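You operate a simulated robot arm through the tools that you are given. There is no shell and no other tool. Be economical: measure what you need, move in short steps, check, and stop when the job is done.

The job below is to be done with a simulated two-armed robot. You get a single attempt, and the scene is never put back.

## Task
Wipe up the spill on the top of the seal table with the rag and put it back.
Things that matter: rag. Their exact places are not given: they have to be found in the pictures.

The check looks at the end state, three seconds after you hand in, the way a careful person would. Anything else that was tipped, shoved, dropped, spilled or broken makes it a failure. A push-on lid holds only when it is set on centred and level and pressed home; a screw cap is set on level and turned clockwise until tight.

## Robot
Two 6-joint arms with two-finger parallel grippers on one trunk, on a base that drives. Base frame: it is fixed to the floor where the robot stands at the start and does not move with it; the origin is under the middle of the robot, x ahead of it, y to its left, z up; the surface under the hand at the start is at about z = 0.62. Units: m, degrees, N and s.
The left shoulder is at the start at [0.28, 0.185, 1.115], the right one opposite. With the tool pointing down near the work surface each hand reaches from about 0.16 to 0.86 m from the robot's upright axis, wherever it stands, measured 20 degrees to its own side. Payload 1.57 kg a hand.
The tool frame of a hand sits at the grasp point between the pads (the TCP): z along the fingers, y along the line on which they close. The tips reach 0.03 m beyond it. The gripper opens to 0.08 m. The fingers are 0.017 m wide and 0.012 m thick; the gripper's body (0.04 by 0.082 m) begins 0.08 m behind the TCP.
Orientation is that of the tool frame in the base frame, as [roll, pitch, yaw] about the fixed x, y, z axes, in that order (R = Rz(yaw) Ry(pitch) Rx(roll)). With the fingers straight down and closing along the base's y, the tool's x points along the base's -x, its y along +y and its z along -z.

## Interface
- The arms move only by the tool servo_tool. It takes "left_deltas", "right_deltas" or both (then of equal length, played together; a hand with none holds still); each is text: rows parted by semicolons, each of 7 numbers parted by spaces: the shift along the base's x, y, z in m, then the turn, a rotation vector about the base's x, y, z in degrees, then the finger opening in m, from 0 to 0.08. In form: tx ty tz ax ay az fingers; .... A call has 1 to 12 rows; each row is the pose to reach, as a shift and turn from the pose commanded when the call began. A row lasts 0.2 s, in which the tool goes at most 0.05 m and 8.6 degrees; a call with a longer step from one row to the next is refused whole, and so is a gripper value outside its range. A pose out of reach is approached as far as the arm can. The call stops where the force on the tool passes 40 N (or 10 N more than at its start, if that is more) or the arm is blocked; 0.2 s more then pass. The fingers move at their own pace (about 0.153 m/s each) and stop on an object; they squeeze with about 22 N. The grip force told is the motor's: it shows also when the fingers shut on nothing. Time passes only in rows, and 0.2 s behind the last, so rows that repeat a pose let the fingers close. It gives the time, the measured TCP pose, the force on the tool (base axes), the opening and the grip force at its end, in the units of the frame above (readings bear some noise), with the torque about the TCP (base axes, N m) and any sound that the robot's microphone picked up.
- Cameras (640 x 400 px; columns grow to the right, rows downward): "scene" is now at [0.214, -0.0096, 1.5295]; the picture's right is [-0.17, -0.99, 0.00], its down [-0.92, 0.16, -0.36] and it looks along [0.36, -0.06, -0.93] (base axes); focal length 251 px, centre (320, 200). "left" rides on the left gripper at [0.072, 0.007, -0.122] in its tool frame; the picture's right is [-0.09, 1.00, 0.00], its down [-0.84, -0.08, -0.54] and it looks along [-0.54, -0.05, 0.84] (tool axes); focal length 238 px, centre (320, 200). "right" rides on the right gripper at [0.072, -0.007, -0.122] in its tool frame; the picture's right is [0.09, 1.00, 0.00], its down [-0.84, 0.08, -0.54] and it looks along [-0.54, 0.05, 0.84] (tool axes); focal length 238 px, centre (320, 200).
- snapshot(camera): a new picture of that camera. It takes no simulated time.
- raise_lower(by): slides the trunk up (or, below 0, down) by that many m; the arms and the scene camera ride with it, the base frame stays. It gives what a move gives, with no picture.
- steer(legs): drives the robot by 1 to 6 legs, each [ahead, turn to the left] in m and degrees, along the robot's own axes; the way and the turn of a leg run together, so that a leg with both is an arc; at most 1.5 m and 180 degrees a leg. The arms and the cameras ride along, it lands a little off, and it stops where it bumps. It gives what a move gives.
- aim_head(pan, tilt): turns the head with the scene camera to pan (to the left, within 86 degrees either way) and tilt (down, from -29 to 69), counted from straight ahead of the robot. It gives what a move gives.
- locate(camera, pixels): for up to 12 pixels [column, row] of the newest picture of that camera ("zoom" is the newest enlarged one), the place [x, y, z] in the base frame of the surface seen there, good to about 0.002 m. It takes no simulated time.
- enlarge(camera, box): a new picture of the part [left, top, right, bottom] of that camera's present view, enlarged. It takes no simulated time.
- finish_job(): hands the job in; it is judged then, once.

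Keep the steps short. Do not move on a guess: measure, check each grasp and each placing, and mend mistakes. In all there are 80 turns and 58 pictures (those below and enlarged ones count). Leave the grippers open and the arms clear of the work at the hand-in unless told otherwise, and finish with a single line.

The tools are called after ">>>" by a JSON object that holds its "fn" and its "kwargs". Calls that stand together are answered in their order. servo_tool: Moves the arms, as the interface text tells. Its arguments: {"type":"object","properties":{"left_deltas":{"type":"string"},"right_deltas":{"type":"string"}},"required":[]} The other tools are called the same way: raise_lower (by) slides the trunk up or down; steer (legs) drives the base; aim_head (pan, tilt) turns the head that bears the scene camera; snapshot (camera) takes a picture; locate (camera, pixels) gives the place of the surface under pixels of a picture; enlarge (camera, box) takes an enlarged picture of a part of a camera's view; finish_job () hands the job in.

At the start:

```text
time: 0.0
left_tool_pos: [0.5045, 0.0648, 0.8779]
left_orientation: [-180.0, 0.0, 180.0]
left_contact_force: [-0.6, 0.1, -0.3]
left_wrist_torque: [-0.01, -0.02, -0.03]
left_grip_width: 0.0801
left_grip_force: 0.0
right_tool_pos: [0.4628, -0.3039, 0.8695]
right_orientation: [-180.0, 0.0, -179.9]
right_contact_force: [0.6, 0.1, 0.2]
right_wrist_torque: [0.0, 0.01, 0.02]
right_grip_width: 0.0797
right_grip_force: 0.0
trunk travel left (down, up): [-0.81, 0.18]
robot x, y, heading: [0.0033, -0.0004, -0.0]
head pan, tilt: [-9.7, 68.8]
```

scene: 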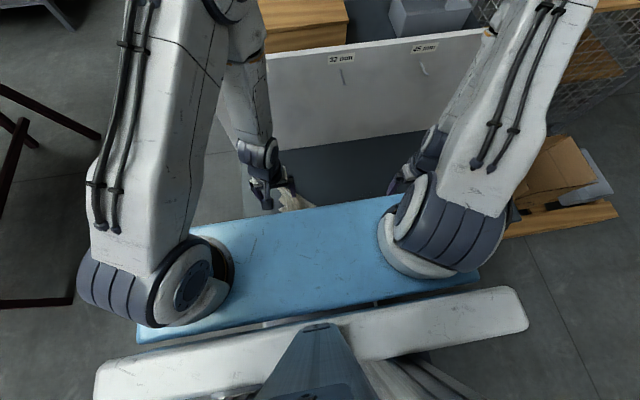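
right: 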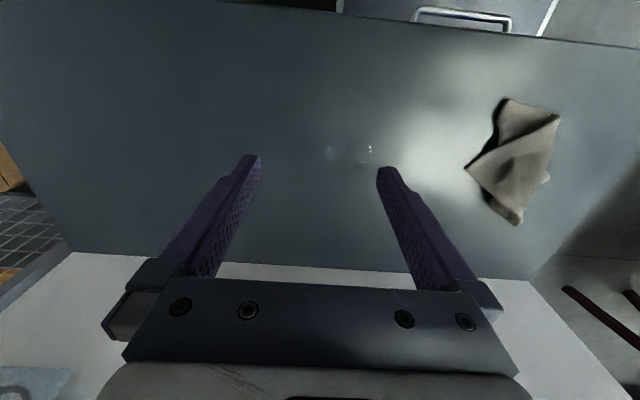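
left: 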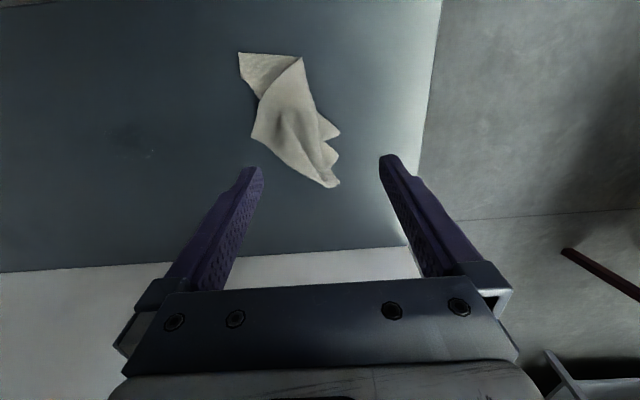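

I can see the rag on a grey top in both wrist pictures. A faint mark, possibly the spill, is near (350,155) in the right picture and (135,140) in the left one. I'll measure these and take a closer look.

>>> {"fn": "locate", "kwargs": {"camera": "left", "pixels": [[240, 55], [300, 60], [290, 120], [338, 185], [255, 135], [338, 135], [135, 140], [150, 155], [405, 243], [5, 270], [438, 10], [100, 260]]}}

>>> {"fn": "locate", "kwargs": {"camera": "right", "pixels": [[330, 152], [370, 150], [350, 165], [510, 100], [520, 220], [555, 115], [75, 250], [525, 278], [220, 264], [20, 5], [600, 40], [320, 290]]}}

>>> {"fn": "enlarge", "kwargs": {"camera": "right", "box": [240, 80, 480, 230]}}

>>> {"fn": "aim_head", "kwargs": {"pan": 0, "tilt": 45}}

>>> {"fn": "snapshot", "kwargs": {"camera": "scene"}}

```text
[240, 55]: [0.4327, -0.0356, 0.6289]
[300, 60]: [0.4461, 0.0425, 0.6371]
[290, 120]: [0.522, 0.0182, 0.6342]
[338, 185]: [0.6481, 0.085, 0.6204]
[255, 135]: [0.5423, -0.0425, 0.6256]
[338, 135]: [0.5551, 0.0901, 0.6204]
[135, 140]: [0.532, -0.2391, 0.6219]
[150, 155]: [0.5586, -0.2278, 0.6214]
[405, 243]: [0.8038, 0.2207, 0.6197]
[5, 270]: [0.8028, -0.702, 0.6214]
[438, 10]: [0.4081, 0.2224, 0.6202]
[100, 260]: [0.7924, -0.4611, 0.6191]
```

```text
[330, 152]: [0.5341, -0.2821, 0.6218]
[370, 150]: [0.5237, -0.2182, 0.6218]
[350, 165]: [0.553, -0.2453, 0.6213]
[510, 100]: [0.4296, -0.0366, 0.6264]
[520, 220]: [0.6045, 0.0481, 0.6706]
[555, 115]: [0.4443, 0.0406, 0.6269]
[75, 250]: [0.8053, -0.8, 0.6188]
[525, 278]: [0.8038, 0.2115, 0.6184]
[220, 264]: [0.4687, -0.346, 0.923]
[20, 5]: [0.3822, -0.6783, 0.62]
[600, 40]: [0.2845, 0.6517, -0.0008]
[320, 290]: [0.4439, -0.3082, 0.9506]
```

```text
2.67 times, centred on (360, 155) of right
```

zoom: 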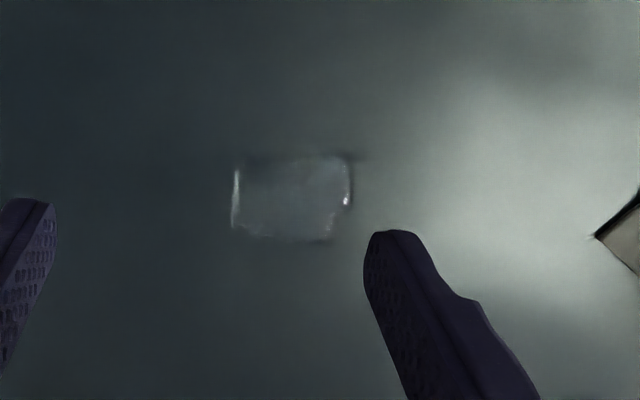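

```text
time: 0.9
left_tool_pos: [0.5036, 0.0647, 0.8776]
left_orientation: [179.9, 0.1, 180.0]
left_contact_force: [1.0, -0.1, -0.2]
left_wrist_torque: [0.02, 0.01, 0.01]
left_grip_width: 0.0801
left_grip_force: 0.0
right_tool_pos: [0.4616, -0.3059, 0.8698]
right_orientation: [180.0, -0.1, -180.0]
right_contact_force: [-0.4, -1.1, -0.8]
right_wrist_torque: [-0.06, -0.01, 0.01]
right_grip_width: 0.08
right_grip_force: 0.1
trunk travel left (down, up): [-0.81, 0.18]
robot x, y, heading: [0.0027, -0.0025, 0.0]
head pan, tilt: [0.0, 45.0]
```

```text
53 pictures are left
```

scene: 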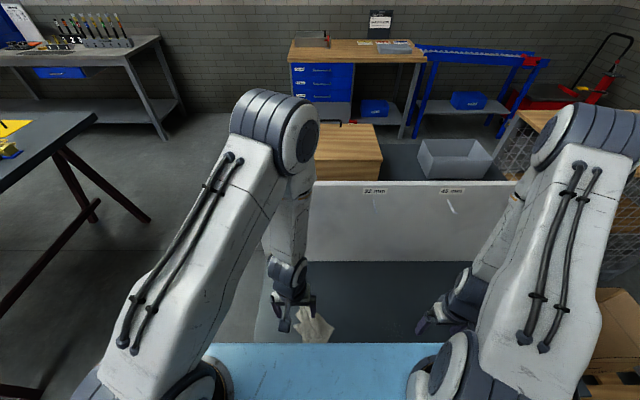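

The zoom shows one clear puddle, at about zoom (232–352, 155–240). I'll locate its edges, look closer at the back board's labels to confirm this is the seal table, and scan the rest of the top.

>>> {"fn": "locate", "kwargs": {"camera": "zoom", "pixels": [[235, 165], [235, 235], [352, 158], [345, 205], [330, 240], [290, 155], [290, 240], [290, 200]]}}

>>> {"fn": "enlarge", "kwargs": {"camera": "scene", "box": [240, 160, 540, 347]}}

>>> {"fn": "enlarge", "kwargs": {"camera": "left", "box": [0, 0, 440, 275]}}

```text
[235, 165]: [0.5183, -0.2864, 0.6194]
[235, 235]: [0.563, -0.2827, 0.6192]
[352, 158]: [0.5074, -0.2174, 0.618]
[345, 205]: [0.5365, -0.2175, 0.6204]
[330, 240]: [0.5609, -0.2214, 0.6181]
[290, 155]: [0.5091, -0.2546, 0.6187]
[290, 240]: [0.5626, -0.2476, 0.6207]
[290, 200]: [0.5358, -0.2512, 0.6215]
```

```text
2.13 times, centred on (390, 254) of scene
```

zoom: 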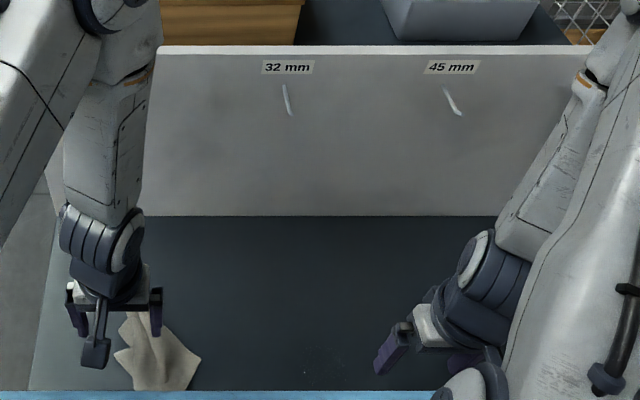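

```text
1.45 times, centred on (220, 138) of left
```

zoom: 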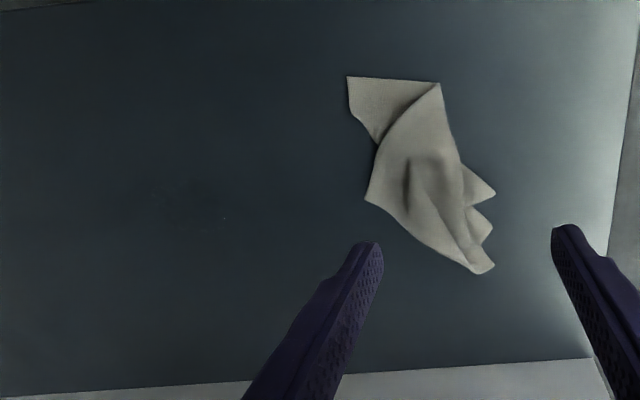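

This is the seal bench: its pegs are labelled 32 mm and 45 mm. The puddle covers x 0.507–0.563, y −0.287–−0.217. I'll use the right hand for the rag. Next I'll move the left hand up and aside, and measure the rag's shape for a grasp.

>>> {"fn": "locate", "kwargs": {"camera": "zoom", "pixels": [[348, 78], [440, 84], [380, 145], [368, 200], [408, 185], [435, 155], [440, 200], [455, 175], [495, 195], [490, 268], [470, 240], [425, 220]]}}

>>> {"fn": "locate", "kwargs": {"camera": "scene", "pixels": [[320, 360], [400, 345], [215, 345], [320, 343]]}}

>>> {"fn": "servo_tool", "kwargs": {"left_deltas": "0 0.04 0.02 0 0 0 0.08; 0 0.08 0.04 0 0 0 0.08; 0 0.12 0.06 0 0 0 0.08; 0 0.16 0.08 0 0 0 0.08; 0 0.2 0.1 0 0 0 0.08; 0 0.24 0.12 0 0 0 0.08"}}

>>> {"fn": "servo_tool", "kwargs": {"right_deltas": "0 0.045 0 0 0 0 0.08; 0 0.09 0 0 0 0 0.08; 0 0.135 0 0 0 0 0.08; 0 0.18 0 0 0 0 0.08; 0 0.22 0 0 0 0 0.08; 0 0.26 0 0 0 0 0.08; 0 0.3 0 0 0 0 0.08"}}

>>> {"fn": "snapshot", "kwargs": {"camera": "right"}}

```text
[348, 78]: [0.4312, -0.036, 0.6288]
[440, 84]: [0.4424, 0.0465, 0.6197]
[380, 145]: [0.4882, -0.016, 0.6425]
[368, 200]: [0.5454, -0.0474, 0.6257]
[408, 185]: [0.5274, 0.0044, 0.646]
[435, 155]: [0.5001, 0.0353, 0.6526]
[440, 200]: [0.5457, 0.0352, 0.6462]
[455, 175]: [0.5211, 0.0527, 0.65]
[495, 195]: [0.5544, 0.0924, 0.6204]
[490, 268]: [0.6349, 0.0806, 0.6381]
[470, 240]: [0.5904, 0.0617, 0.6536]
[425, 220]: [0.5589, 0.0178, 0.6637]
```

```text
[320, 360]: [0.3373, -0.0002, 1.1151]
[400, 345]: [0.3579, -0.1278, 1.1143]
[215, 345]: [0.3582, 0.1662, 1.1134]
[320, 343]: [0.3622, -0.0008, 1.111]
```

```text
time: 2.3
left_tool_pos: [0.5039, 0.3021, 0.9989]
left_orientation: [180.0, 0.0, 179.8]
left_contact_force: [-0.9, -0.3, -0.6]
left_wrist_torque: [0.02, 0.0, 0.0]
left_grip_width: 0.0797
left_grip_force: 0.0
left hand out of reach, approached as far as the arm can: row 2, 3, 4, 5
right_tool_pos: [0.4627, -0.3046, 0.8675]
right_orientation: [180.0, 0.0, -180.0]
right_contact_force: [0.5, 1.3, 0.2]
right_wrist_torque: [-0.01, 0.02, 0.02]
right_grip_width: 0.0801
right_grip_force: 0.1
trunk travel left (down, up): [-0.81, 0.18]
robot x, y, heading: [0.0, -0.0033, -0.0]
head pan, tilt: [0.0, 45.0]
```

```text
time: 3.9
left_tool_pos: [0.5051, 0.3007, 0.9974]
left_orientation: [179.9, 0.0, 180.0]
left_contact_force: [-1.1, -1.1, -0.9]
left_wrist_torque: [0.02, -0.01, 0.03]
left_grip_width: 0.0801
left_grip_force: 0.0
right_tool_pos: [0.4648, -0.0048, 0.872]
right_orientation: [-180.0, 0.0, -180.0]
right_contact_force: [0.6, 0.0, 0.1]
right_wrist_torque: [-0.01, -0.01, -0.02]
right_grip_width: 0.0802
right_grip_force: 0.0
right hand out of reach, approached as far as the arm can: row 1, 2, 3, 4, 5
trunk travel left (down, up): [-0.81, 0.18]
robot x, y, heading: [0.0035, 0.0027, -0.3]
head pan, tilt: [0.0, 45.0]
```

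```text
50 pictures are left
```

right: 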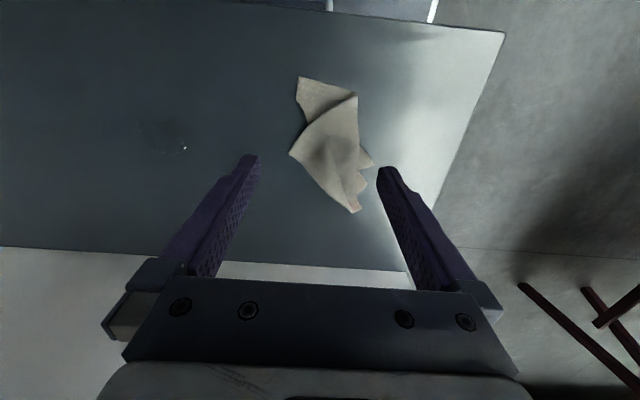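

The rag is now between the fingers in view, at about (290–375, 77–213). I'll zoom in and map its heights to find a ridge to pinch.

>>> {"fn": "enlarge", "kwargs": {"camera": "right", "box": [256, 60, 416, 220]}}

```text
2.50 times, centred on (336, 140) of right
```

zoom: 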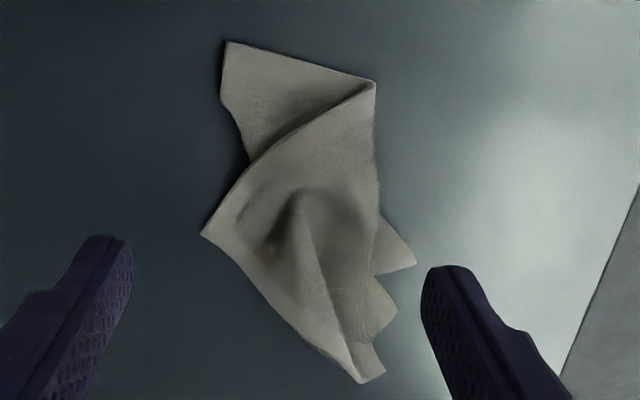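

>>> {"fn": "locate", "kwargs": {"camera": "zoom", "pixels": [[300, 200], [300, 225], [330, 230], [360, 230], [375, 230], [280, 230], [250, 230], [225, 230], [310, 270], [340, 280], [370, 280], [280, 270]]}}

>>> {"fn": "locate", "kwargs": {"camera": "zoom", "pixels": [[330, 150], [370, 150], [290, 160], [255, 175], [365, 100], [340, 330], [370, 330], [360, 375], [330, 190], [370, 190], [250, 100], [310, 320]]}}

```text
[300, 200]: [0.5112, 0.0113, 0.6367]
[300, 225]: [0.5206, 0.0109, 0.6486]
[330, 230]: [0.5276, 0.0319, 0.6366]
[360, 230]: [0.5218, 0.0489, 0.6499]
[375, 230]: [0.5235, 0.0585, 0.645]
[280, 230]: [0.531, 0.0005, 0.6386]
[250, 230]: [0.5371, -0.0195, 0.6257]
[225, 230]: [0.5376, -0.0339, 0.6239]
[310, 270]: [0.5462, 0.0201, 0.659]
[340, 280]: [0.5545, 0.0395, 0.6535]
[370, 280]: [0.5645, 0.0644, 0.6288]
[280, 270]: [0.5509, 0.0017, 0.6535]
```

```text
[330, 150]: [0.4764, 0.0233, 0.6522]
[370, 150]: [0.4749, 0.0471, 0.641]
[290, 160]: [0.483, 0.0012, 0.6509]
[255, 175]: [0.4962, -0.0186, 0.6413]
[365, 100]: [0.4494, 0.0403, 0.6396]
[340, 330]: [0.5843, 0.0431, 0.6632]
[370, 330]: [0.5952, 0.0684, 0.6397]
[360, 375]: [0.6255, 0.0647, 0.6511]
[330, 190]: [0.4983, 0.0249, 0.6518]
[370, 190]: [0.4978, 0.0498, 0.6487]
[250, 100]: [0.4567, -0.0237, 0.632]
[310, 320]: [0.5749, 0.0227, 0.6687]
```

The tallest part is the ridge near (0.58, 0.03, 0.668), and towards the tip at (0.635, 0.08) the rag is narrow enough for the open hand. I'll turn the hand 30° to straddle it at about (0.578, 0.036) and hover above to check.

>>> {"fn": "servo_tool", "kwargs": {"right_deltas": "0.028 0.01 -0.02 0 0 7.5 0.08; 0.056 0.02 -0.05 0 0 15 0.08; 0.085 0.03 -0.085 0 0 22.5 0.08; 0.113 0.041 -0.11 0 0 30 0.08; 0.113 0.041 -0.135 0 0 30 0.08; 0.113 0.041 -0.135 0 0 30 0.08"}}

>>> {"fn": "snapshot", "kwargs": {"camera": "right"}}

```text
time: 5.3
left_tool_pos: [0.5047, 0.3014, 0.9982]
left_orientation: [180.0, 0.0, -179.9]
left_contact_force: [0.8, -0.2, -0.3]
left_wrist_torque: [0.0, 0.01, 0.04]
left_grip_width: 0.0805
left_grip_force: 0.1
right_tool_pos: [0.5739, 0.0342, 0.7343]
right_orientation: [180.0, 0.0, -150.0]
right_contact_force: [0.2, 0.0, 0.4]
right_wrist_torque: [0.0, 0.01, 0.01]
right_grip_width: 0.08
right_grip_force: 0.1
trunk travel left (down, up): [-0.81, 0.18]
robot x, y, heading: [-0.0013, -0.0012, -0.2]
head pan, tilt: [0.0, 45.0]
```

```text
48 pictures are left
```

right: 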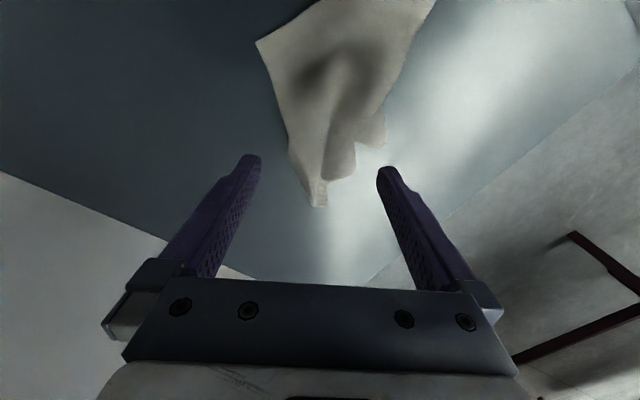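

The point on the table under the TCP is near (320,133), where a flap sticks out right to (387,130). I'll shift 2.5 cm toward the tip, where the rag is narrower, and go down close to the table.

>>> {"fn": "servo_tool", "kwargs": {"right_deltas": "0.023 0.013 -0.02 0 0 0 0.08; 0.023 0.013 -0.04 0 0 0 0.08; 0.023 0.013 -0.06 0 0 0 0.08; 0.023 0.013 -0.07 0 0 0 0.08; 0.023 0.013 -0.078 0 0 0 0.08"}}

>>> {"fn": "snapshot", "kwargs": {"camera": "right"}}

```text
time: 6.5
left_tool_pos: [0.5036, 0.3018, 0.9971]
left_orientation: [180.0, 0.0, 180.0]
left_contact_force: [0.1, -0.6, 0.0]
left_wrist_torque: [-0.03, 0.0, -0.03]
left_grip_width: 0.0799
left_grip_force: 0.1
right_tool_pos: [0.5981, 0.0498, 0.6571]
right_orientation: [180.0, 0.1, -150.1]
right_contact_force: [-0.3, 0.2, 0.8]
right_wrist_torque: [0.01, -0.01, 0.01]
right_grip_width: 0.0801
right_grip_force: 0.0
trunk travel left (down, up): [-0.81, 0.18]
robot x, y, heading: [0.005, -0.0044, -0.2]
head pan, tilt: [0.0, 45.0]
```

```text
47 pictures are left
```

right: 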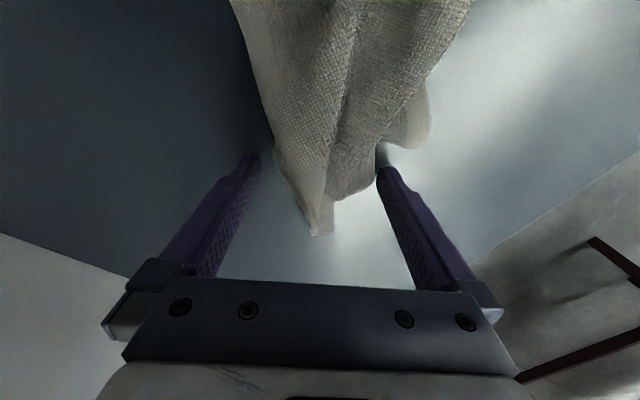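

The fingers straddle the narrow end of the rag with no contact. Now I'll close them in place.

>>> {"fn": "servo_tool", "kwargs": {"right_deltas": "0 0 0 0 0 0 0.05; 0 0 0 0 0 0 0.03; 0 0 0 0 0 0 0.0; 0 0 0 0 0 0 0.0; 0 0 0 0 0 0 0.0"}}

>>> {"fn": "snapshot", "kwargs": {"camera": "right"}}

```text
time: 7.7
left_tool_pos: [0.5036, 0.3016, 0.9981]
left_orientation: [180.0, 0.0, 179.9]
left_contact_force: [-0.4, 0.0, -0.1]
left_wrist_torque: [0.01, 0.0, -0.03]
left_grip_width: 0.08
left_grip_force: 0.0
right_tool_pos: [0.5985, 0.05, 0.6553]
right_orientation: [180.0, 0.0, -149.9]
right_contact_force: [-0.4, -0.2, 0.7]
right_wrist_torque: [0.0, -0.03, 0.04]
right_grip_width: 0.0112
right_grip_force: 21.8
trunk travel left (down, up): [-0.81, 0.18]
robot x, y, heading: [-0.003, 0.0012, -0.1]
head pan, tilt: [0.0, 45.0]
```

```text
46 pictures are left
```

right: 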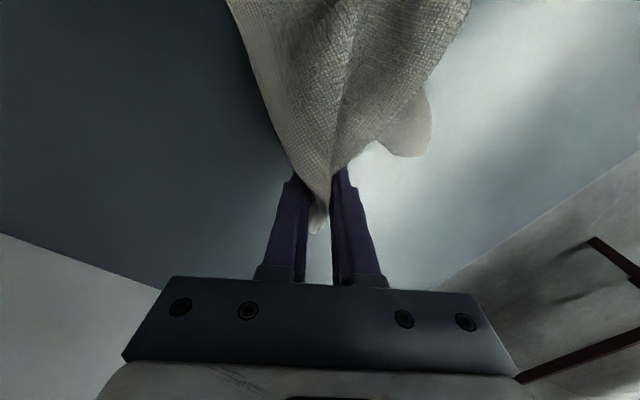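

The rag is soft and held (opening 11 mm, grip 21.8 N). I'll lift it a few centimetres and check that the hold keeps.

>>> {"fn": "servo_tool", "kwargs": {"right_deltas": "0 0 0.02 0 0 0 0; 0 0 0.05 0 0 0 0; 0 0 0.08 0 0 0 0; 0 0 0.08 0 0 0 0"}}

>>> {"fn": "snapshot", "kwargs": {"camera": "right"}}

>>> {"fn": "snapshot", "kwargs": {"camera": "left"}}

```text
time: 8.7
left_tool_pos: [0.5043, 0.3011, 0.9988]
left_orientation: [180.0, 0.1, -180.0]
left_contact_force: [0.0, -0.4, 0.0]
left_wrist_torque: [0.0, -0.01, -0.01]
left_grip_width: 0.08
left_grip_force: 0.1
right_tool_pos: [0.6001, 0.0516, 0.7382]
right_orientation: [-179.9, 0.0, -150.0]
right_contact_force: [-0.3, 0.5, 0.2]
right_wrist_torque: [-0.02, -0.04, 0.04]
right_grip_width: 0.0113
right_grip_force: 21.9
trunk travel left (down, up): [-0.81, 0.18]
robot x, y, heading: [-0.0014, -0.0003, 0.1]
head pan, tilt: [0.0, 45.0]
```

```text
45 pictures are left
```

right: 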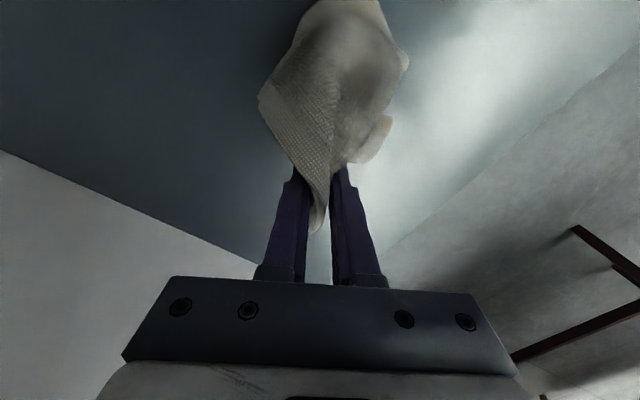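

```text
44 pictures are left
```

left: 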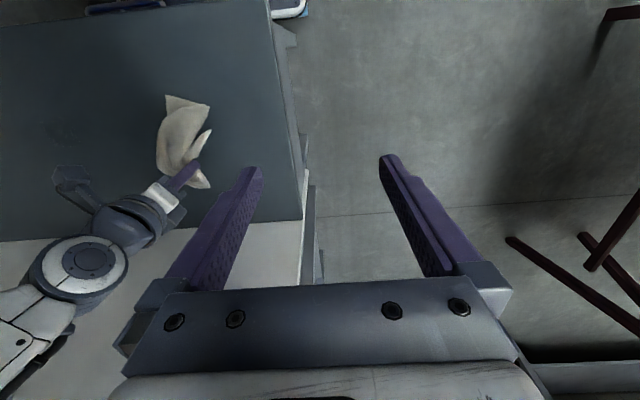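

The hold is good and the rag hangs from the fingers. I'll carry it across in the air and stop just short of the puddle.

>>> {"fn": "servo_tool", "kwargs": {"right_deltas": "0 -0.04 0 0 0 0 0; 0 -0.08 0 0 0 0 0; 0 -0.12 0 0 0 0 0; 0 -0.16 0 0 0 0 0; 0 -0.2 0 0 0 0 0; 0 -0.2 -0.04 0 0 0 0; 0 -0.2 -0.07 0 0 0 0; 0 -0.2 -0.08 0 0 0 0; 0 -0.2 -0.08 0 0 0 0"}}

>>> {"fn": "snapshot", "kwargs": {"camera": "right"}}

>>> {"fn": "snapshot", "kwargs": {"camera": "scene"}}

```text
time: 10.7
left_tool_pos: [0.5039, 0.3012, 0.9993]
left_orientation: [179.9, -0.1, 180.0]
left_contact_force: [0.7, -0.2, 0.1]
left_wrist_torque: [0.0, -0.02, -0.03]
left_grip_width: 0.0802
left_grip_force: 0.1
right_tool_pos: [0.5998, -0.1491, 0.656]
right_orientation: [-180.0, 0.1, -150.0]
right_contact_force: [-0.2, -2.4, 20.9]
right_wrist_torque: [-0.17, 0.08, 0.09]
right_grip_width: 0.0113
right_grip_force: 22.6
trunk travel left (down, up): [-0.81, 0.18]
robot x, y, heading: [-0.0009, 0.0031, -0.0]
head pan, tilt: [0.0, 45.0]
```

```text
43 pictures are left
```

right: 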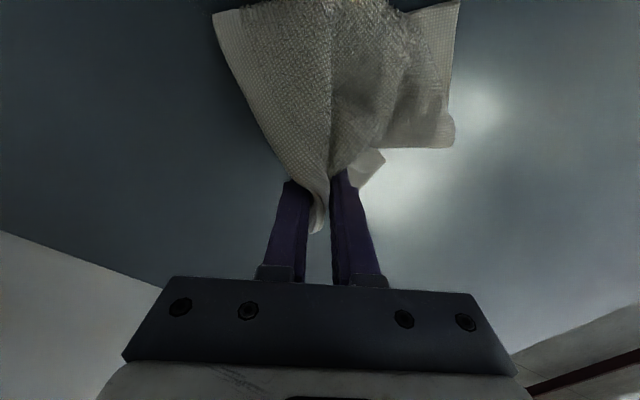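

```text
42 pictures are left
```

scene: 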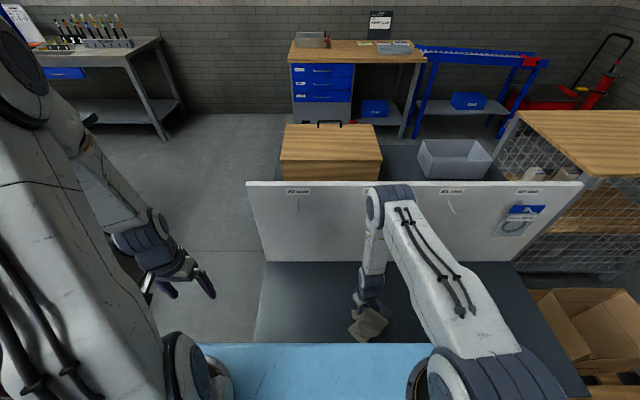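

The rag presses on the table with about 21 N, just on the +y side of the puddle. I'll wipe across in −y, step in x and come back, keeping the same height.

>>> {"fn": "servo_tool", "kwargs": {"right_deltas": "0 -0.03 0 0 0 0 0; 0 -0.06 0 0 0 0 0; 0 -0.09 0 0 0 0 0; 0 -0.12 0 0 0 0 0; 0 -0.15 0 0 0 0 0; 0 -0.18 0 0 0 0 0; -0.03 -0.18 0 0 0 0 0; -0.03 -0.15 0 0 0 0 0; -0.03 -0.12 0 0 0 0 0; -0.03 -0.09 0 0 0 0 0; -0.03 -0.06 0 0 0 0 0; -0.03 -0.03 0 0 0 0 0"}}

>>> {"fn": "snapshot", "kwargs": {"camera": "right"}}

```text
time: 13.3
left_tool_pos: [0.5038, 0.3015, 0.9973]
left_orientation: [-179.9, 0.0, 179.9]
left_contact_force: [0.8, -0.7, -0.2]
left_wrist_torque: [0.01, 0.0, -0.03]
left_grip_width: 0.08
left_grip_force: 0.2
right_tool_pos: [0.5666, -0.179, 0.6541]
right_orientation: [-179.9, -0.1, -150.1]
right_contact_force: [0.2, -8.0, 37.4]
right_wrist_torque: [-0.31, 0.14, 0.08]
right_grip_width: 0.0111
right_grip_force: 22.4
trunk travel left (down, up): [-0.81, 0.18]
robot x, y, heading: [-0.0019, -0.0007, -0.2]
head pan, tilt: [0.0, 45.0]
```

```text
41 pictures are left
```

right: 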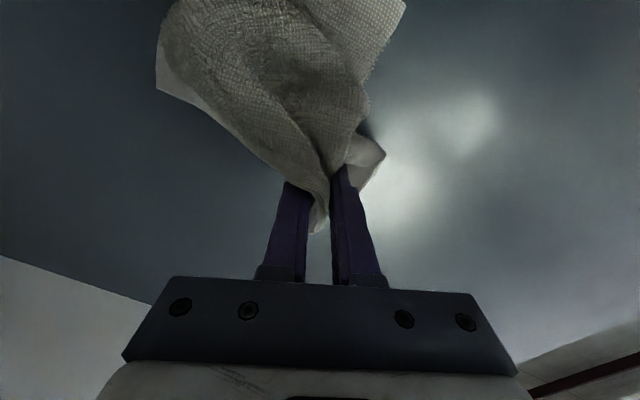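

The stroke finished, but the press rose to 37 N. I'll ease up 2 mm and make another pair of strokes further in −x, so the pinched part itself goes over the puddle.

>>> {"fn": "servo_tool", "kwargs": {"right_deltas": "-0.015 0 0.003 0 0 0 0; -0.015 -0.03 0.003 0 0 0 0; -0.015 -0.06 0.003 0 0 0 0; -0.015 -0.09 0.003 0 0 0 0; -0.015 -0.12 0.003 0 0 0 0; -0.015 -0.15 0.003 0 0 0 0; -0.04 -0.15 0.003 0 0 0 0; -0.04 -0.12 0.003 0 0 0 0; -0.04 -0.09 0.003 0 0 0 0; -0.04 -0.06 0.003 0 0 0 0; -0.04 -0.03 0.003 0 0 0 0; -0.04 0.0 0.003 0 0 0 0"}}

>>> {"fn": "servo_tool", "kwargs": {"right_deltas": "0 0 0.03 0 0 0 0; 0 0.03 0.06 0 0 0 0; 0 0.07 0.1 0 0 0 0; 0 0.11 0.1 0 0 0 0; 0 0.15 0.1 0 0 0 0; 0 0.18 0.1 0 0 0 0"}}

>>> {"fn": "snapshot", "kwargs": {"camera": "right"}}

>>> {"fn": "snapshot", "kwargs": {"camera": "scene"}}

```text
time: 15.9
left_tool_pos: [0.5041, 0.3015, 0.9978]
left_orientation: [-180.0, 0.0, -180.0]
left_contact_force: [-0.5, 0.3, 0.1]
left_wrist_torque: [0.0, 0.0, 0.0]
left_grip_width: 0.0801
left_grip_force: 0.0
right_tool_pos: [0.5263, -0.1816, 0.658]
right_orientation: [-180.0, 0.0, -150.0]
right_contact_force: [0.2, -1.4, 2.1]
right_wrist_torque: [-0.01, 0.01, 0.04]
right_grip_width: 0.0111
right_grip_force: 22.0
trunk travel left (down, up): [-0.81, 0.18]
robot x, y, heading: [0.002, -0.0019, 0.3]
head pan, tilt: [0.0, 45.0]
```

```text
refused: row 3 steps farther than a row can; nothing moved
```

```text
40 pictures are left
```

right: 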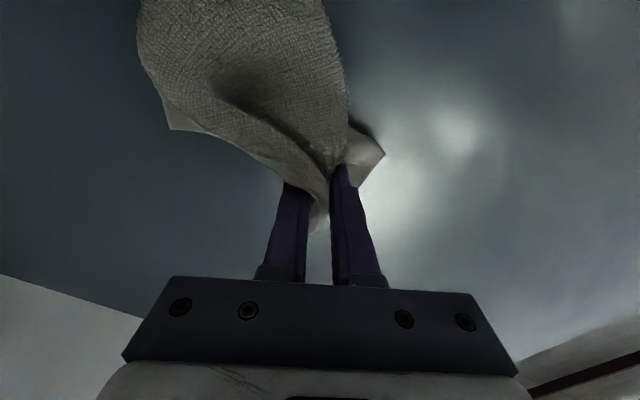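

```text
39 pictures are left
```

scene: 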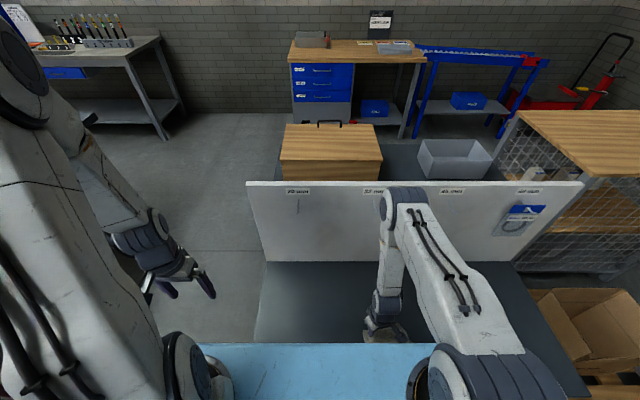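

The last strokes ended with only a light press (2 N). The lift was refused because a step was too long, so I'll lift straight up and away in smaller steps and inspect the puddle spot.

>>> {"fn": "servo_tool", "kwargs": {"right_deltas": "0 0 0.03 0 0 0 0; 0 0 0.07 0 0 0 0; 0 0 0.11 0 0 0 0; 0 0.04 0.13 0 0 0 0; 0 0.08 0.15 0 0 0 0; 0 0.12 0.17 0 0 0 0; 0 0.16 0.18 0 0 0 0; 0 0.16 0.18 0 0 0 0"}}

>>> {"fn": "snapshot", "kwargs": {"camera": "right"}}

```text
time: 17.7
left_tool_pos: [0.5032, 0.3006, 0.9978]
left_orientation: [179.9, 0.0, -180.0]
left_contact_force: [0.5, -0.6, -0.2]
left_wrist_torque: [0.01, 0.0, 0.03]
left_grip_width: 0.0801
left_grip_force: 0.0
right_tool_pos: [0.527, -0.0229, 0.838]
right_orientation: [180.0, 0.0, -150.0]
right_contact_force: [-1.2, 1.1, -0.4]
right_wrist_torque: [0.05, -0.01, 0.02]
right_grip_width: 0.011
right_grip_force: 21.9
trunk travel left (down, up): [-0.81, 0.18]
robot x, y, heading: [-0.0014, -0.0012, 0.2]
head pan, tilt: [0.0, 45.0]
```

```text
38 pictures are left
```

right: 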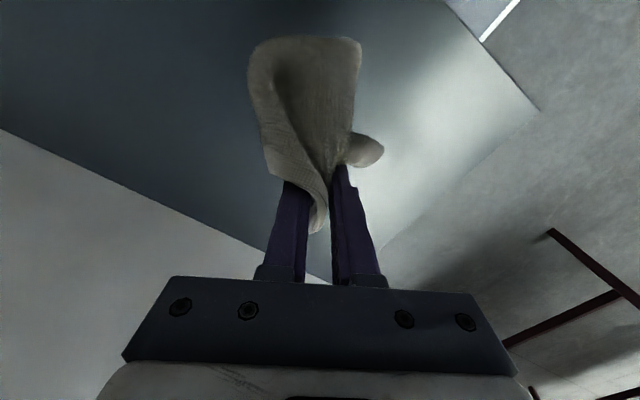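

The rag hangs on cleanly. The spot at (0.535, −0.25) should be left of the rag in this view, so I'll enlarge that part and the scene view too.

>>> {"fn": "enlarge", "kwargs": {"camera": "right", "box": [40, 30, 280, 180]}}

>>> {"fn": "locate", "kwargs": {"camera": "zoom", "pixels": [[320, 200], [400, 100], [200, 200], [320, 100], [480, 300]]}}

>>> {"fn": "enlarge", "kwargs": {"camera": "scene", "box": [250, 250, 490, 400]}}

```text
2.67 times, centred on (160, 105) of right
```

zoom: 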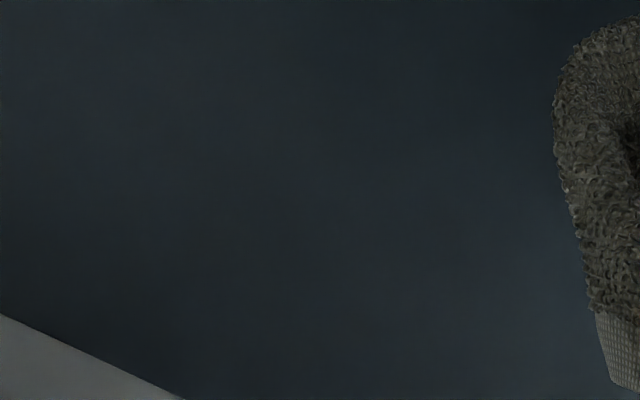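

```text
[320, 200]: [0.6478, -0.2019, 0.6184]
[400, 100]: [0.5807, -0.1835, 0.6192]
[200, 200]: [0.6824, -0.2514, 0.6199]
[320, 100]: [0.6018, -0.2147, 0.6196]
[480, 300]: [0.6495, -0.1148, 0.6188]
```

```text
2.67 times, centred on (370, 325) of scene
```

zoom: 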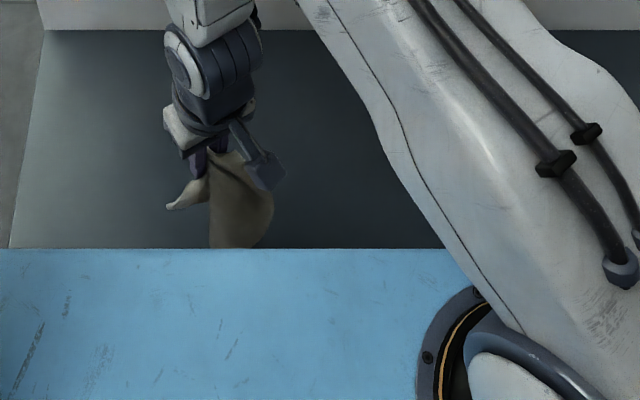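

The puddle spot lies just above that crop. I'll turn the hand back to straight and move to about (0.46, −0.08, 0.87), so that it shows left of the rag.

>>> {"fn": "servo_tool", "kwargs": {"right_deltas": "-0.016 -0.015 0.008 0 0 -7.5 0; -0.032 -0.03 0.016 0 0 -15 0; -0.048 -0.045 0.024 0 0 -22.5 0; -0.064 -0.06 0.032 0 0 -30 0; -0.064 -0.06 0.032 0 0 -30 0"}}

>>> {"fn": "enlarge", "kwargs": {"camera": "right", "box": [80, 20, 400, 220]}}

>>> {"fn": "locate", "kwargs": {"camera": "zoom", "pixels": [[280, 200], [280, 240], [240, 240], [320, 280]]}}

```text
time: 18.9
left_tool_pos: [0.5042, 0.3021, 0.9984]
left_orientation: [180.0, 0.0, -180.0]
left_contact_force: [-0.5, 0.0, -0.1]
left_wrist_torque: [-0.01, 0.0, 0.01]
left_grip_width: 0.08
left_grip_force: 0.1
right_tool_pos: [0.4685, -0.0796, 0.8682]
right_orientation: [-179.9, -0.1, 179.9]
right_contact_force: [-0.7, -0.8, -1.1]
right_wrist_torque: [0.02, -0.04, 0.13]
right_grip_width: 0.0102
right_grip_force: 22.3
right hand out of reach, approached as far as the arm can: row 4, 5
trunk travel left (down, up): [-0.81, 0.18]
robot x, y, heading: [-0.002, -0.0026, 0.1]
head pan, tilt: [0.0, 45.0]
```

```text
2.00 times, centred on (240, 120) of right
```

zoom: 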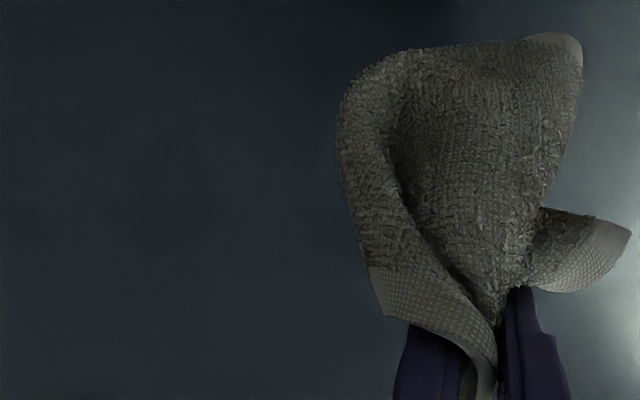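

```text
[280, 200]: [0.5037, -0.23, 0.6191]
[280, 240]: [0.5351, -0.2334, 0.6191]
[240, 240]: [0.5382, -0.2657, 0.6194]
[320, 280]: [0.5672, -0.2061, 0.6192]
```

The spot at zoom (220–320, 200–280) looks clean, but the light is poor there. I'll move to y ≈ −0.45 so that the spot falls in the glare, right of the rag.

>>> {"fn": "servo_tool", "kwargs": {"right_deltas": "0 -0.045 0 0 0 0 0; 0 -0.09 0 0 0 0 0; 0 -0.135 0 0 0 0 0; 0 -0.18 0 0 0 0 0; 0 -0.225 0 0 0 0 0; 0 -0.27 0 0 0 0 0; 0 -0.315 0 0 0 0 0; 0 -0.36 0 0 0 0 0; 0 -0.38 0 0 0 0 0"}}

>>> {"fn": "enlarge", "kwargs": {"camera": "right", "box": [300, 40, 620, 240]}}

>>> {"fn": "locate", "kwargs": {"camera": "zoom", "pixels": [[280, 200], [280, 240], [240, 240], [340, 220]]}}

```text
time: 20.9
left_tool_pos: [0.5043, 0.3021, 0.9986]
left_orientation: [180.0, 0.0, 180.0]
left_contact_force: [-0.2, -0.6, -0.3]
left_wrist_torque: [0.02, -0.01, 0.02]
left_grip_width: 0.0802
left_grip_force: 0.1
right_tool_pos: [0.4669, -0.4601, 0.865]
right_orientation: [179.8, -0.1, 179.9]
right_contact_force: [0.4, 0.3, -0.1]
right_wrist_torque: [0.02, -0.01, 0.17]
right_grip_width: 0.0106
right_grip_force: 22.1
right hand out of reach, approached as far as the arm can: row 1, 2, 3, 4
trunk travel left (down, up): [-0.81, 0.18]
robot x, y, heading: [-0.0018, 0.0013, -0.3]
head pan, tilt: [0.0, 45.0]
```

```text
2.00 times, centred on (460, 140) of right
```

zoom: 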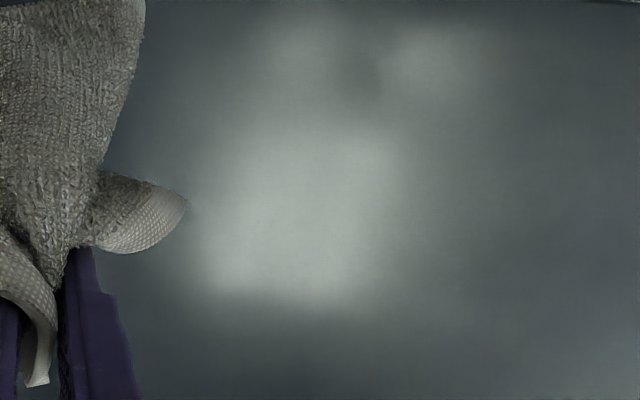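

```text
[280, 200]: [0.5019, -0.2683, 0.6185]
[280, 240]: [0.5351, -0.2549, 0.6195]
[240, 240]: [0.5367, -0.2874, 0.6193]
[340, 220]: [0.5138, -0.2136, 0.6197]
```

In the glare the surface at the spot (zoom 220–350, 190–260) is smooth with no puddle edge left, so it is wiped. Now I'll carry the rag back to its old place, high first.

>>> {"fn": "servo_tool", "kwargs": {"right_deltas": "0 0.045 0 0 0 0 0; 0 0.09 0 0 0 0 0; 0 0.135 0 0 0 0 0; 0 0.18 0 0 0 0 0; 0 0.225 0 0 0 0 0; 0 0.27 0 0 0 0 0; 0.01 0.315 0 0 0 0 0; 0.03 0.355 -0.01 0 0 7.5 0; 0.05 0.395 -0.02 0 0 15 0; 0.07 0.435 -0.03 0 0 22.5 0; 0.09 0.47 -0.04 0 0 30 0; 0.105 0.49 -0.06 0 0 30 0"}}

>>> {"fn": "snapshot", "kwargs": {"camera": "right"}}

>>> {"fn": "snapshot", "kwargs": {"camera": "left"}}

```text
time: 23.5
left_tool_pos: [0.5039, 0.3019, 0.9972]
left_orientation: [180.0, 0.0, 179.9]
left_contact_force: [0.9, 0.4, -0.1]
left_wrist_torque: [0.0, -0.02, -0.02]
left_grip_width: 0.0799
left_grip_force: 0.2
right_tool_pos: [0.5714, 0.0287, 0.8095]
right_orientation: [180.0, 0.1, -149.9]
right_contact_force: [0.2, -0.8, -0.8]
right_wrist_torque: [0.01, -0.02, -0.14]
right_grip_width: 0.0101
right_grip_force: 22.0
right hand out of reach, approached as far as the arm can: row 4, 5, 6, 7
trunk travel left (down, up): [-0.81, 0.18]
robot x, y, heading: [-0.0002, -0.0, -0.2]
head pan, tilt: [0.0, 45.0]
```

```text
33 pictures are left
```

right: 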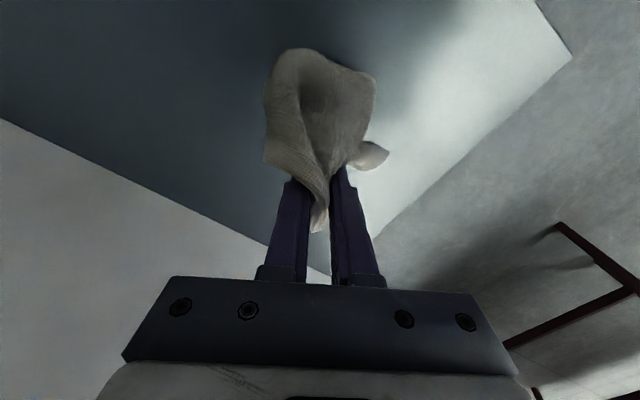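

```text
32 pictures are left
```

left: 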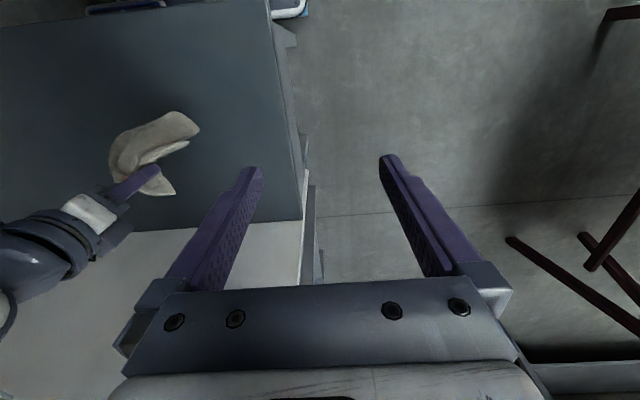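

The hand is above the rag's old place at (0.571, 0.029). I'll lower to table height while drifting to the original pinch point (0.598, 0.050), so the rag lays out the way it did before.

>>> {"fn": "servo_tool", "kwargs": {"right_deltas": "0 0 -0.04 0 0 0 0; 0 0 -0.08 0 0 0 0; 0.0 0.0 -0.11 0 0 0 0; 0.008 0.006 -0.13 0 0 0 0; 0.018 0.013 -0.145 0 0 0 0; 0.027 0.02 -0.152 0 0 0 0; 0.027 0.02 -0.152 0 0 0 0"}}

>>> {"fn": "snapshot", "kwargs": {"camera": "right"}}

>>> {"fn": "snapshot", "kwargs": {"camera": "left"}}

```text
time: 25.1
left_tool_pos: [0.5038, 0.3019, 0.9988]
left_orientation: [180.0, 0.1, 179.9]
left_contact_force: [0.1, 0.4, 0.6]
left_wrist_torque: [0.02, 0.0, -0.01]
left_grip_width: 0.0799
left_grip_force: 0.0
right_tool_pos: [0.5997, 0.0506, 0.6561]
right_orientation: [-180.0, -0.1, -150.0]
right_contact_force: [-1.6, -1.5, 10.2]
right_wrist_torque: [-0.07, 0.14, -0.13]
right_grip_width: 0.0101
right_grip_force: 22.7
trunk travel left (down, up): [-0.81, 0.18]
robot x, y, heading: [-0.0008, -0.001, -0.1]
head pan, tilt: [0.0, 45.0]
```

```text
31 pictures are left
```

right: 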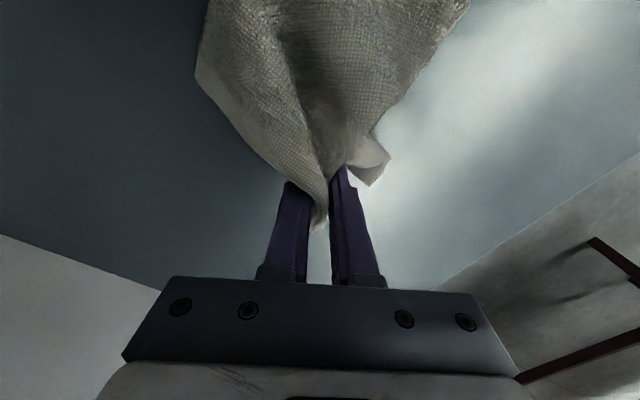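

```text
30 pictures are left
```

left: 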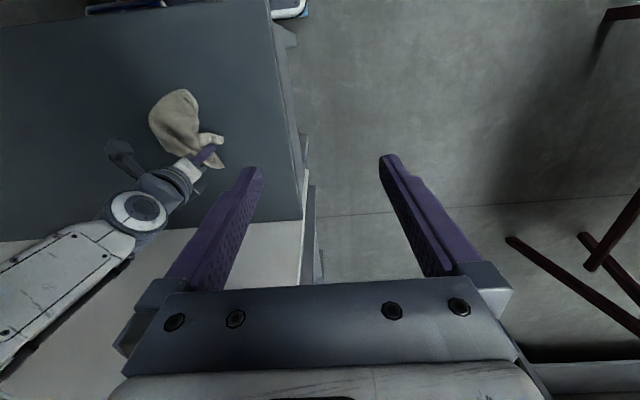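

The rag lies on the table much as it did before. I'll open the fingers, then lift straight up.

>>> {"fn": "servo_tool", "kwargs": {"right_deltas": "0 0 0 0 0 0 0.03; 0 0 0 0 0 0 0.06; 0 0 0 0 0 0 0.08; 0 0 0 0 0 0 0.08; 0 0 0.03 0 0 0 0.08; 0 0 0.07 0 0 0 0.08; 0 0 0.11 0 0 0 0.08; 0 0 0.15 0 0 0 0.08; 0 0 0.19 0 0 0 0.08"}}

>>> {"fn": "snapshot", "kwargs": {"camera": "right"}}

```text
time: 27.1
left_tool_pos: [0.5039, 0.3003, 0.9985]
left_orientation: [179.9, 0.0, 180.0]
left_contact_force: [-0.1, 0.3, 0.8]
left_wrist_torque: [0.0, -0.02, 0.0]
left_grip_width: 0.08
left_grip_force: 0.0
right_tool_pos: [0.598, 0.0555, 0.8448]
right_orientation: [-179.9, 0.0, -150.0]
right_contact_force: [0.1, 0.7, -0.5]
right_wrist_torque: [0.02, 0.01, -0.04]
right_grip_width: 0.0799
right_grip_force: 0.1
trunk travel left (down, up): [-0.81, 0.18]
robot x, y, heading: [0.0012, 0.0003, 0.1]
head pan, tilt: [0.0, 45.0]
```

```text
29 pictures are left
```

right: 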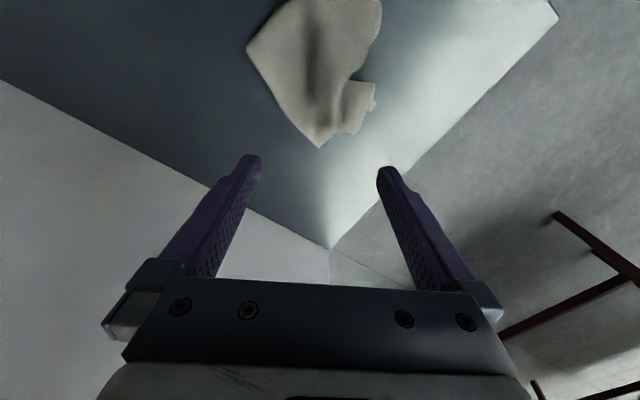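

The rag is free and lying on the table. I'll turn the hand straight and move it back to its starting pose (0.463, −0.304, 0.87), then compare the spill spot and the rag with the first picture.

>>> {"fn": "servo_tool", "kwargs": {"right_deltas": "-0.01 -0.03 0.005 0 0 -7.5 0.08; -0.03 -0.065 0.01 0 0 -15 0.08; -0.05 -0.1 0.015 0 0 -22.5 0.08; -0.07 -0.135 0.02 0 0 -30 0.08; -0.09 -0.175 0.025 0 0 -30 0.08; -0.11 -0.215 0.025 0 0 -30 0.08; -0.125 -0.255 0.025 0 0 -30 0.08; -0.135 -0.295 0.025 0 0 -30 0.08; -0.135 -0.335 0.025 0 0 -30 0.08; -0.135 -0.358 0.025 0 0 -30 0.08; -0.135 -0.358 0.025 0 0 -30 0.08"}}

>>> {"fn": "snapshot", "kwargs": {"camera": "right"}}

>>> {"fn": "enlarge", "kwargs": {"camera": "right", "box": [240, 80, 480, 230]}}

```text
time: 29.5
left_tool_pos: [0.5036, 0.3018, 0.9992]
left_orientation: [179.9, 0.0, -180.0]
left_contact_force: [0.1, -0.9, 0.4]
left_wrist_torque: [-0.01, 0.02, -0.01]
left_grip_width: 0.0799
left_grip_force: 0.1
right_tool_pos: [0.463, -0.3072, 0.8711]
right_orientation: [-179.9, 0.0, 179.9]
right_contact_force: [0.1, 0.7, 1.1]
right_wrist_torque: [0.01, -0.02, 0.01]
right_grip_width: 0.0798
right_grip_force: 0.1
right hand out of reach, approached as far as the arm can: row 6, 7, 8, 9
trunk travel left (down, up): [-0.81, 0.18]
robot x, y, heading: [0.0014, -0.0013, -0.1]
head pan, tilt: [0.0, 45.0]
```

```text
28 pictures are left
```

right: 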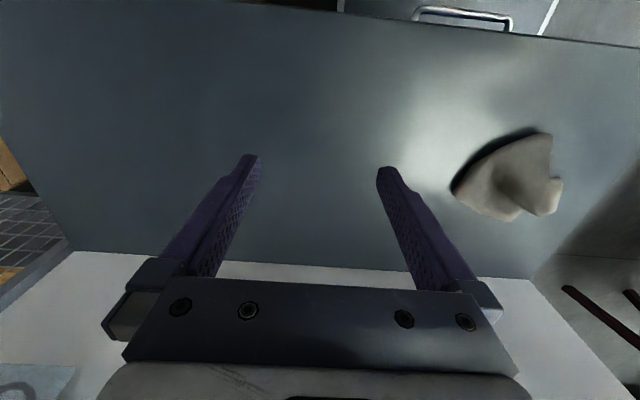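

```text
2.67 times, centred on (360, 155) of right
```

zoom: 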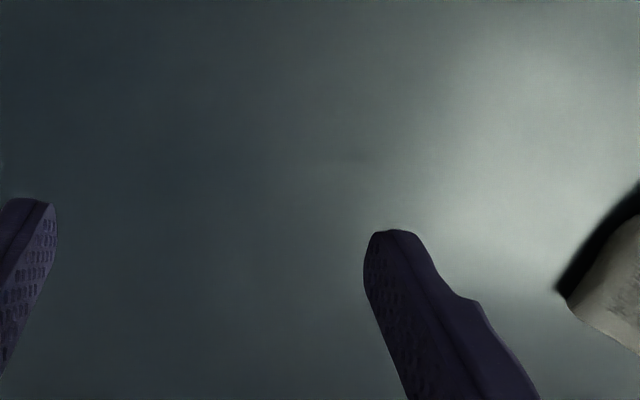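

The puddle is gone, apart from a possible faint trace near zoom (345,158), which I'll enlarge further. The rag seems to lie about 4 cm further in +x than at the start, so I'll measure it as well.

>>> {"fn": "locate", "kwargs": {"camera": "right", "pixels": [[453, 187], [548, 135], [560, 180], [545, 213], [510, 220], [515, 175], [490, 160], [480, 205], [550, 160]]}}

>>> {"fn": "enlarge", "kwargs": {"camera": "right", "box": [310, 115, 406, 175]}}

```text
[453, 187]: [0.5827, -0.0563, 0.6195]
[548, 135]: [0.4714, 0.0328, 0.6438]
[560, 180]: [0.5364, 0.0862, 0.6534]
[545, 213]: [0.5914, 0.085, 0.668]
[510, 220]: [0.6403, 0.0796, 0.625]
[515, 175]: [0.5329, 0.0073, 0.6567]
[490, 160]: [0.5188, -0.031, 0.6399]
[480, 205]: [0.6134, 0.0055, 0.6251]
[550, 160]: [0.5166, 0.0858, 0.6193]
```

```text
6.67 times, centred on (358, 145) of right
```

zoom: 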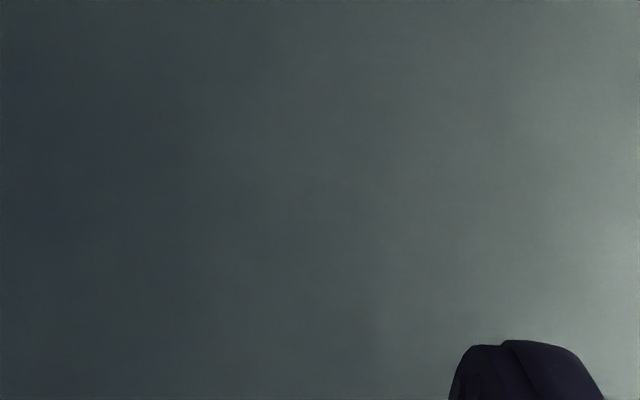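

At 6.7× the spot is spotless. The rag now covers x 0.47–0.64, y −0.06–0.09, with its middle within about 2–3 cm of where it was. Both hands are open and clear, so I'll hand in.

>>> {"fn": "finish_job", "kwargs": {}}

```text
The job is handed in.
```

The spill on the seal table is wiped up, the rag is back within about 2–3 cm of where it lay, and both hands are open and clear.
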